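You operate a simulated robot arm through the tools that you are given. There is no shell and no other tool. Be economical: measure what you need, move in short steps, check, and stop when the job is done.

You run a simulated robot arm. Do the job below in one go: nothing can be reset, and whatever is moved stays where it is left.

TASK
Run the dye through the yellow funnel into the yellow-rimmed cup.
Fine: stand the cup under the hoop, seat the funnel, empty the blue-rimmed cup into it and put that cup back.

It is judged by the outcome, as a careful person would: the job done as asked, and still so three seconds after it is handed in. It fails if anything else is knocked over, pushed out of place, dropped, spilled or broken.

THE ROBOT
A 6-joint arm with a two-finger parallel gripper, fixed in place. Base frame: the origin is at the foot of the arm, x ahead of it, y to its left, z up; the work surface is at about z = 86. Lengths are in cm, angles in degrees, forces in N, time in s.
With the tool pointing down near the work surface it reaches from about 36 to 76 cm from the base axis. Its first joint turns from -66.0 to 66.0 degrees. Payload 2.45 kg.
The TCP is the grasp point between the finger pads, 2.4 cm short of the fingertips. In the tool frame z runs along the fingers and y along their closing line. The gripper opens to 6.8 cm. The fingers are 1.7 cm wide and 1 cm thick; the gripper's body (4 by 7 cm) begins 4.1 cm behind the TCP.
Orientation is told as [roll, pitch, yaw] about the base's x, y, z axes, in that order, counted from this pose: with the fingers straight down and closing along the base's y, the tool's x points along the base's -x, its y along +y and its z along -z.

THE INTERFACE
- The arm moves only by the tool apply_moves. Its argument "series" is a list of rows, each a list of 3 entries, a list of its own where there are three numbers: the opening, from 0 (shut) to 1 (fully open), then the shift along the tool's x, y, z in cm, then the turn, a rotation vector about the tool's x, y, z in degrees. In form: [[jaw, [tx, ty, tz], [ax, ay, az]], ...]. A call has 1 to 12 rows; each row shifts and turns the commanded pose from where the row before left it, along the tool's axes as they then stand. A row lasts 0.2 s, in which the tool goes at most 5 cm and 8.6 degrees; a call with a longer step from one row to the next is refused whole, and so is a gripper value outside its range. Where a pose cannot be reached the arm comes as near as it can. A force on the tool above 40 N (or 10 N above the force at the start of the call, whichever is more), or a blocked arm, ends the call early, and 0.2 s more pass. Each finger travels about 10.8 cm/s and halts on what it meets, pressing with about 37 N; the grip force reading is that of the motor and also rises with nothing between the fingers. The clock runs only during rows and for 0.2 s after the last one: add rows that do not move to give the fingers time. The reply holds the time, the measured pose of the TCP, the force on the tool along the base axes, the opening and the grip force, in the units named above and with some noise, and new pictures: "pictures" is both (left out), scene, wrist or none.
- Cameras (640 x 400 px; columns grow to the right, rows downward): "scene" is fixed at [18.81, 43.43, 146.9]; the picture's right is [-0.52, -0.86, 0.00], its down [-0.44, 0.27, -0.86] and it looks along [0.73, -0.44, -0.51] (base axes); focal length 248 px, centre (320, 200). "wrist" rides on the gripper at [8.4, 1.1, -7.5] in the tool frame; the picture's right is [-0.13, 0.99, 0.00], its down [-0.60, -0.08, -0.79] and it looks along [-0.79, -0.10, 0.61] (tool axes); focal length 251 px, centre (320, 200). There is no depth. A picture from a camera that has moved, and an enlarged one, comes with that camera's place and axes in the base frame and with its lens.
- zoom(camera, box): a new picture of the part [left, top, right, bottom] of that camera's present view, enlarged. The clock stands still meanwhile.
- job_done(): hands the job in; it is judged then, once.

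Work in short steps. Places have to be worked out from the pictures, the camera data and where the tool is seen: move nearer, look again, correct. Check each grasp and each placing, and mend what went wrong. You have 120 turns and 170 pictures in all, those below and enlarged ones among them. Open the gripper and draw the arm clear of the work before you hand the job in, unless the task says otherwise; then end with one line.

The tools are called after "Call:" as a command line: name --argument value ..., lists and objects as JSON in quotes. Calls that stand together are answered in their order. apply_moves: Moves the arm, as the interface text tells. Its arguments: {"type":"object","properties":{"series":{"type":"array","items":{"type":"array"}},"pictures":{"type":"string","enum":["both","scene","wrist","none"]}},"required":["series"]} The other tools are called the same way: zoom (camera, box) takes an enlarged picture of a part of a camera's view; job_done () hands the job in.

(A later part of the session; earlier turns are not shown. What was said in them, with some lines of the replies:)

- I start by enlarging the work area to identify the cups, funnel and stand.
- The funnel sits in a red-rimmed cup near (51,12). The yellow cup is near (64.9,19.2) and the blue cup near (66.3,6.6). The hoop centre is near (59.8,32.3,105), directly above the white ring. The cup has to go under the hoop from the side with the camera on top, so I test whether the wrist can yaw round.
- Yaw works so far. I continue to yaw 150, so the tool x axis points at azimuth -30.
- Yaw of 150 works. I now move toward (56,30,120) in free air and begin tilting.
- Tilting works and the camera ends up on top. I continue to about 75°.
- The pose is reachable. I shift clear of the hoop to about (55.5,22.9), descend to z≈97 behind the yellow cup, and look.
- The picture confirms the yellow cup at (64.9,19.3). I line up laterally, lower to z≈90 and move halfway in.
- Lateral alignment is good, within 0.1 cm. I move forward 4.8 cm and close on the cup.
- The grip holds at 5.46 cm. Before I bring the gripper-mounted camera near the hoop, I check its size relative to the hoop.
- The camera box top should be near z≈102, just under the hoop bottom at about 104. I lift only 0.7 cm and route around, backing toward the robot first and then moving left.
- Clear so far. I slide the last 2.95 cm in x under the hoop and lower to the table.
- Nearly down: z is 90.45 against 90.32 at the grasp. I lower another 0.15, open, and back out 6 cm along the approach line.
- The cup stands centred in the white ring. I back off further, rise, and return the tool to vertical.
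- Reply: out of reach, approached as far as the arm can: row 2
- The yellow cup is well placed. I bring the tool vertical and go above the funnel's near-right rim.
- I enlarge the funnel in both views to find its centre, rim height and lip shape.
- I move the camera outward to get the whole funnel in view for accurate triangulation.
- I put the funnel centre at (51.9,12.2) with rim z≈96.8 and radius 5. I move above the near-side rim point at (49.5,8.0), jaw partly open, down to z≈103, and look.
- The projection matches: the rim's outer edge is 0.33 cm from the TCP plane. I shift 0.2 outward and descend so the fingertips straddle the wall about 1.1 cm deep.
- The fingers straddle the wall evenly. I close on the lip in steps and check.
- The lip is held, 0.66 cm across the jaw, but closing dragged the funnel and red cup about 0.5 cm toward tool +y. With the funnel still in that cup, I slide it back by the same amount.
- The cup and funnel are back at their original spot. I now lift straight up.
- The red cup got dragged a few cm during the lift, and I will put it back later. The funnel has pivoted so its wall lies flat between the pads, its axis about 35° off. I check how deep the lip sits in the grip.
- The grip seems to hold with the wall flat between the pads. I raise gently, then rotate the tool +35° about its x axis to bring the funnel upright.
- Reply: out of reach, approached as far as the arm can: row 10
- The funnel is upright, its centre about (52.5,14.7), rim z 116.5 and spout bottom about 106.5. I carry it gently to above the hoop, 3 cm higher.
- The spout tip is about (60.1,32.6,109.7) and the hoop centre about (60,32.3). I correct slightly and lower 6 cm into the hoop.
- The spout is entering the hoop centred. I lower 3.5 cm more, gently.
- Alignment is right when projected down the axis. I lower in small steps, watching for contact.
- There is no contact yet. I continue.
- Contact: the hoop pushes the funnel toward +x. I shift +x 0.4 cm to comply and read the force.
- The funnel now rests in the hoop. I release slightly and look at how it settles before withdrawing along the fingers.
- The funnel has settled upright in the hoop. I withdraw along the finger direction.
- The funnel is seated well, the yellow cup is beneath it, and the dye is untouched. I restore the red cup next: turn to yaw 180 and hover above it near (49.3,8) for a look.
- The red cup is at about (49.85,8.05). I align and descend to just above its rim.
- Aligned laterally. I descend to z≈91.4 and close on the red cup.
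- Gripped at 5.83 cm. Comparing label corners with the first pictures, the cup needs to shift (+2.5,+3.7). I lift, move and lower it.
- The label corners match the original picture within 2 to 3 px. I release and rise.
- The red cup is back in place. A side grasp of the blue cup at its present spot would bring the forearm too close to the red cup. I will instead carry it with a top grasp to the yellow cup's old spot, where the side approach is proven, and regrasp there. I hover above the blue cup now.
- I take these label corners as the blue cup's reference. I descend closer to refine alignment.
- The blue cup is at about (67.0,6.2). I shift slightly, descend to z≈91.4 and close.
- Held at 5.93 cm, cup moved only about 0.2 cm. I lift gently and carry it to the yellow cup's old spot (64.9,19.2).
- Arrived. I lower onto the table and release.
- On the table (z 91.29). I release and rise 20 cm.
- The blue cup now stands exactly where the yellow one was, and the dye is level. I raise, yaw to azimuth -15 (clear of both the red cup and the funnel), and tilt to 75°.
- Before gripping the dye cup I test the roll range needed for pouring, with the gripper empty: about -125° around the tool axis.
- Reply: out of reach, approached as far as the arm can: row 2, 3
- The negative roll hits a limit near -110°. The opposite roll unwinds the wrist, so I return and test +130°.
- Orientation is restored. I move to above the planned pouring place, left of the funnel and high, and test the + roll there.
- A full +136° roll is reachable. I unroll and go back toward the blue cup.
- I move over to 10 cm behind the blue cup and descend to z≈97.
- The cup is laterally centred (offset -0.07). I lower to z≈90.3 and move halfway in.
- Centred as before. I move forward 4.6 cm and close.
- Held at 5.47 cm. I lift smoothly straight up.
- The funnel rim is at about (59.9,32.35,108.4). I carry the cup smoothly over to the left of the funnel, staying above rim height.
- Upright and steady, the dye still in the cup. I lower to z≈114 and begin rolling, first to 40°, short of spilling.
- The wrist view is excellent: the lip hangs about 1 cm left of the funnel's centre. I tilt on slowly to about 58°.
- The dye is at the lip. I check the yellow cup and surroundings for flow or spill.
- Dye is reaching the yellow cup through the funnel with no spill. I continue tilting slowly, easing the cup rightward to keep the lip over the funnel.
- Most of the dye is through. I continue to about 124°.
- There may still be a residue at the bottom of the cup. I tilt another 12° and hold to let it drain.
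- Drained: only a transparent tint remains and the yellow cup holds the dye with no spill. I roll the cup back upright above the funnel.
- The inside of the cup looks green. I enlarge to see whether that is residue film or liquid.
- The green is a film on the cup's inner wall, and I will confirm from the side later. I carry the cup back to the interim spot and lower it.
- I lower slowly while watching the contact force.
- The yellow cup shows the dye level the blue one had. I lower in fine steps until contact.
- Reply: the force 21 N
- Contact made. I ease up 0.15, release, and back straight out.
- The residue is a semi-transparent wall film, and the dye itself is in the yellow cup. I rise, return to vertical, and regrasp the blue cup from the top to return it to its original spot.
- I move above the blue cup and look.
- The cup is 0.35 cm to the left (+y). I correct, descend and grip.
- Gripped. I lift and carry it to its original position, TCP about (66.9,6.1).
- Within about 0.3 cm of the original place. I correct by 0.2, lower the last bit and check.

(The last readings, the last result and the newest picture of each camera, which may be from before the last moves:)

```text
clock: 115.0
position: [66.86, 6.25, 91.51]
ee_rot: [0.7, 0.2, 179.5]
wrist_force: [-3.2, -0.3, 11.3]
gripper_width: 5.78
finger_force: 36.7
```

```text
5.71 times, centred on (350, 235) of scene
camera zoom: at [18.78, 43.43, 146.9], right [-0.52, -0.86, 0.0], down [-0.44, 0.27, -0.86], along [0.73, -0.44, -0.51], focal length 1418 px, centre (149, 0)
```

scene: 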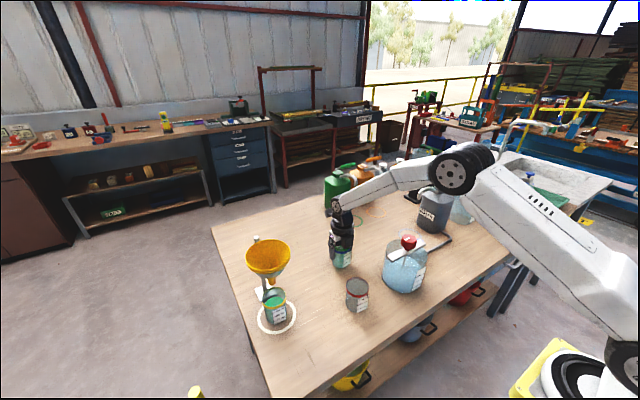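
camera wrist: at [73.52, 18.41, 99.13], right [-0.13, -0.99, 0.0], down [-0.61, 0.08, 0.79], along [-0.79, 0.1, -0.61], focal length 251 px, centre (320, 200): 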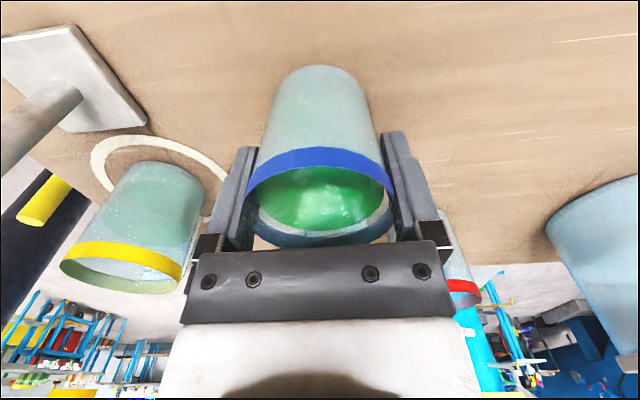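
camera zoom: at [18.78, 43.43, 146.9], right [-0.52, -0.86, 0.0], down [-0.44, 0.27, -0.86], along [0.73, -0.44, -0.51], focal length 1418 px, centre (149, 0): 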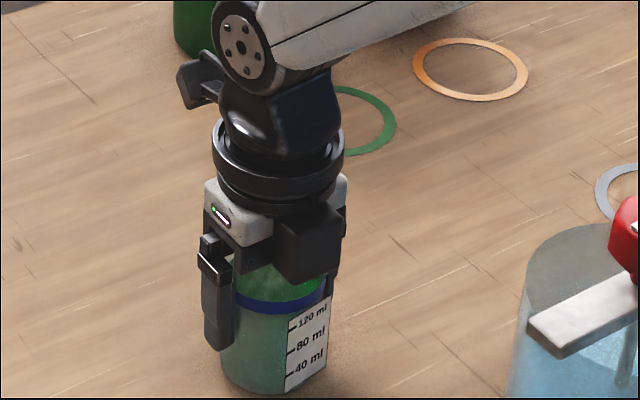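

The cup is standing on the table at its original spot. I release and rise clear.

Call:
apply_moves --series '[[0.5, [0, 0, -0.1], [0, 0, 0]], [0.9, [0, 0, 0], [0, 0, 0]], [1, [0, 0, 0], [0, 0, 0]], [1, [0, 0, 0], [0, 0, 0]], [1, [0, 0, -2], [0, 0, 0]], [1, [0, 0, -3], [0, 0, 0]], [1, [0, 0, -5], [0, 0, 0]], [1, [0, 0, -5], [0, 0, 0]], [1, [0, 0, -5], [0, 0, 0]], [1, [-4, 0, -3], [0, 0, 0]], [1, [-4, 0, -3], [0, 0, 0]], [1, [-4, 0, -3], [0, 0, 0]]]' --pictures "both"

Call:
zoom --camera "scene" --box '[310, 200, 390, 270]'

Call:
zoom --camera "scene" --box '[220, 220, 400, 340]'

```text
clock: 117.6
position: [54.66, 6.64, 120.38]
ee_rot: [0.0, 0.2, 180.0]
wrist_force: [-0.7, -0.7, 0.4]
gripper_width: 6.82
finger_force: 0.0
out of reach, approached as far as the arm can: row 7
camera wrist: at [62.99, 5.59, 128.03], right [-0.13, -0.99, 0.0], down [-0.61, 0.08, 0.79], along [-0.79, 0.1, -0.61], focal length 251 px, centre (320, 200)
```

scene: 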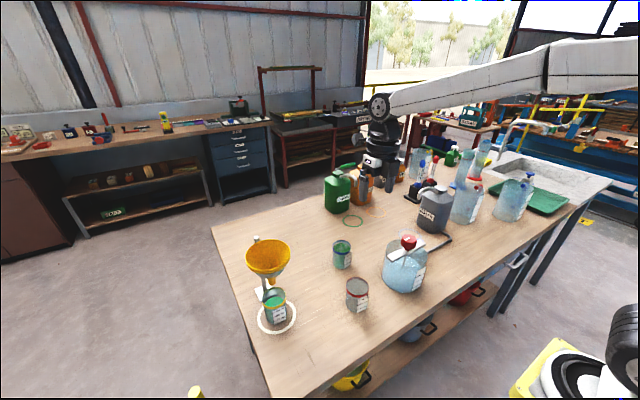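
wrist: 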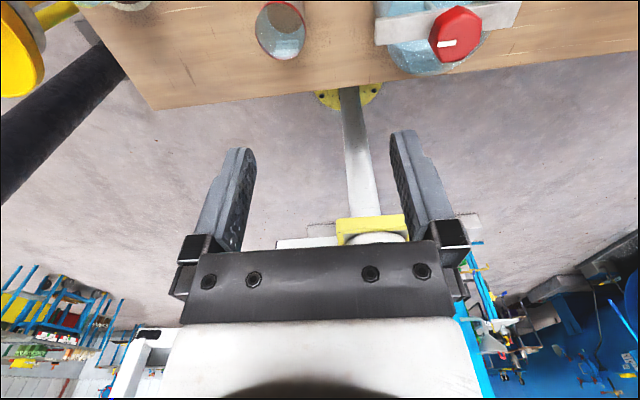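

```text
5.71 times, centred on (350, 235) of scene
camera zoom: at [18.81, 43.43, 146.9], right [-0.52, -0.86, 0.0], down [-0.44, 0.27, -0.86], along [0.73, -0.44, -0.51], focal length 1418 px, centre (149, 0)
```

zoom: 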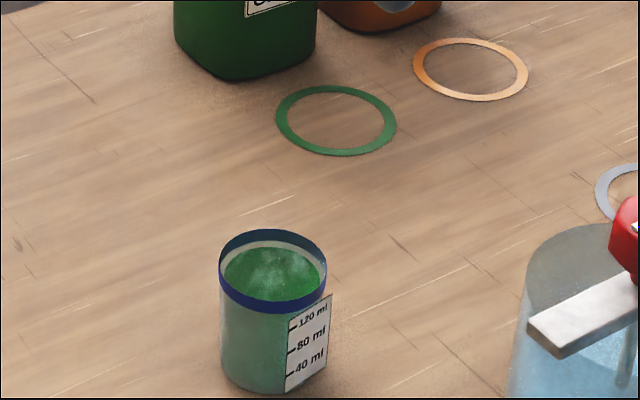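

```text
3.33 times, centred on (310, 280) of scene
camera zoom: at [18.81, 43.43, 146.9], right [-0.52, -0.86, 0.0], down [-0.44, 0.27, -0.86], along [0.73, -0.44, -0.51], focal length 827 px, centre (353, -67)
```

zoom: 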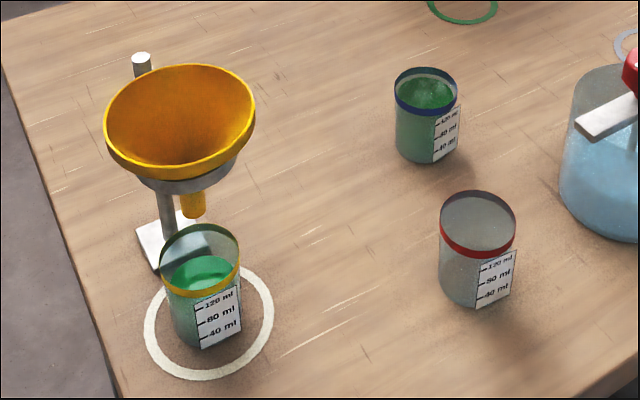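

The dye went through the yellow funnel into the yellow-rimmed cup, which stands on the white ring under the hoop. The funnel is seated upright in the hoop. The blue-rimmed cup is back on its original spot and the arm is clear, so I hand the job in.

Call:
job_done

```text
The job is handed in.
```

The dye is in the yellow-rimmed cup under the seated funnel, and the emptied blue-rimmed cup (a thin green film is left on its walls) is back in place; lifting the funnel out dragged the red-rimmed cup a few cm, and I put it back to within 2–3 px of its original place in the scene view.
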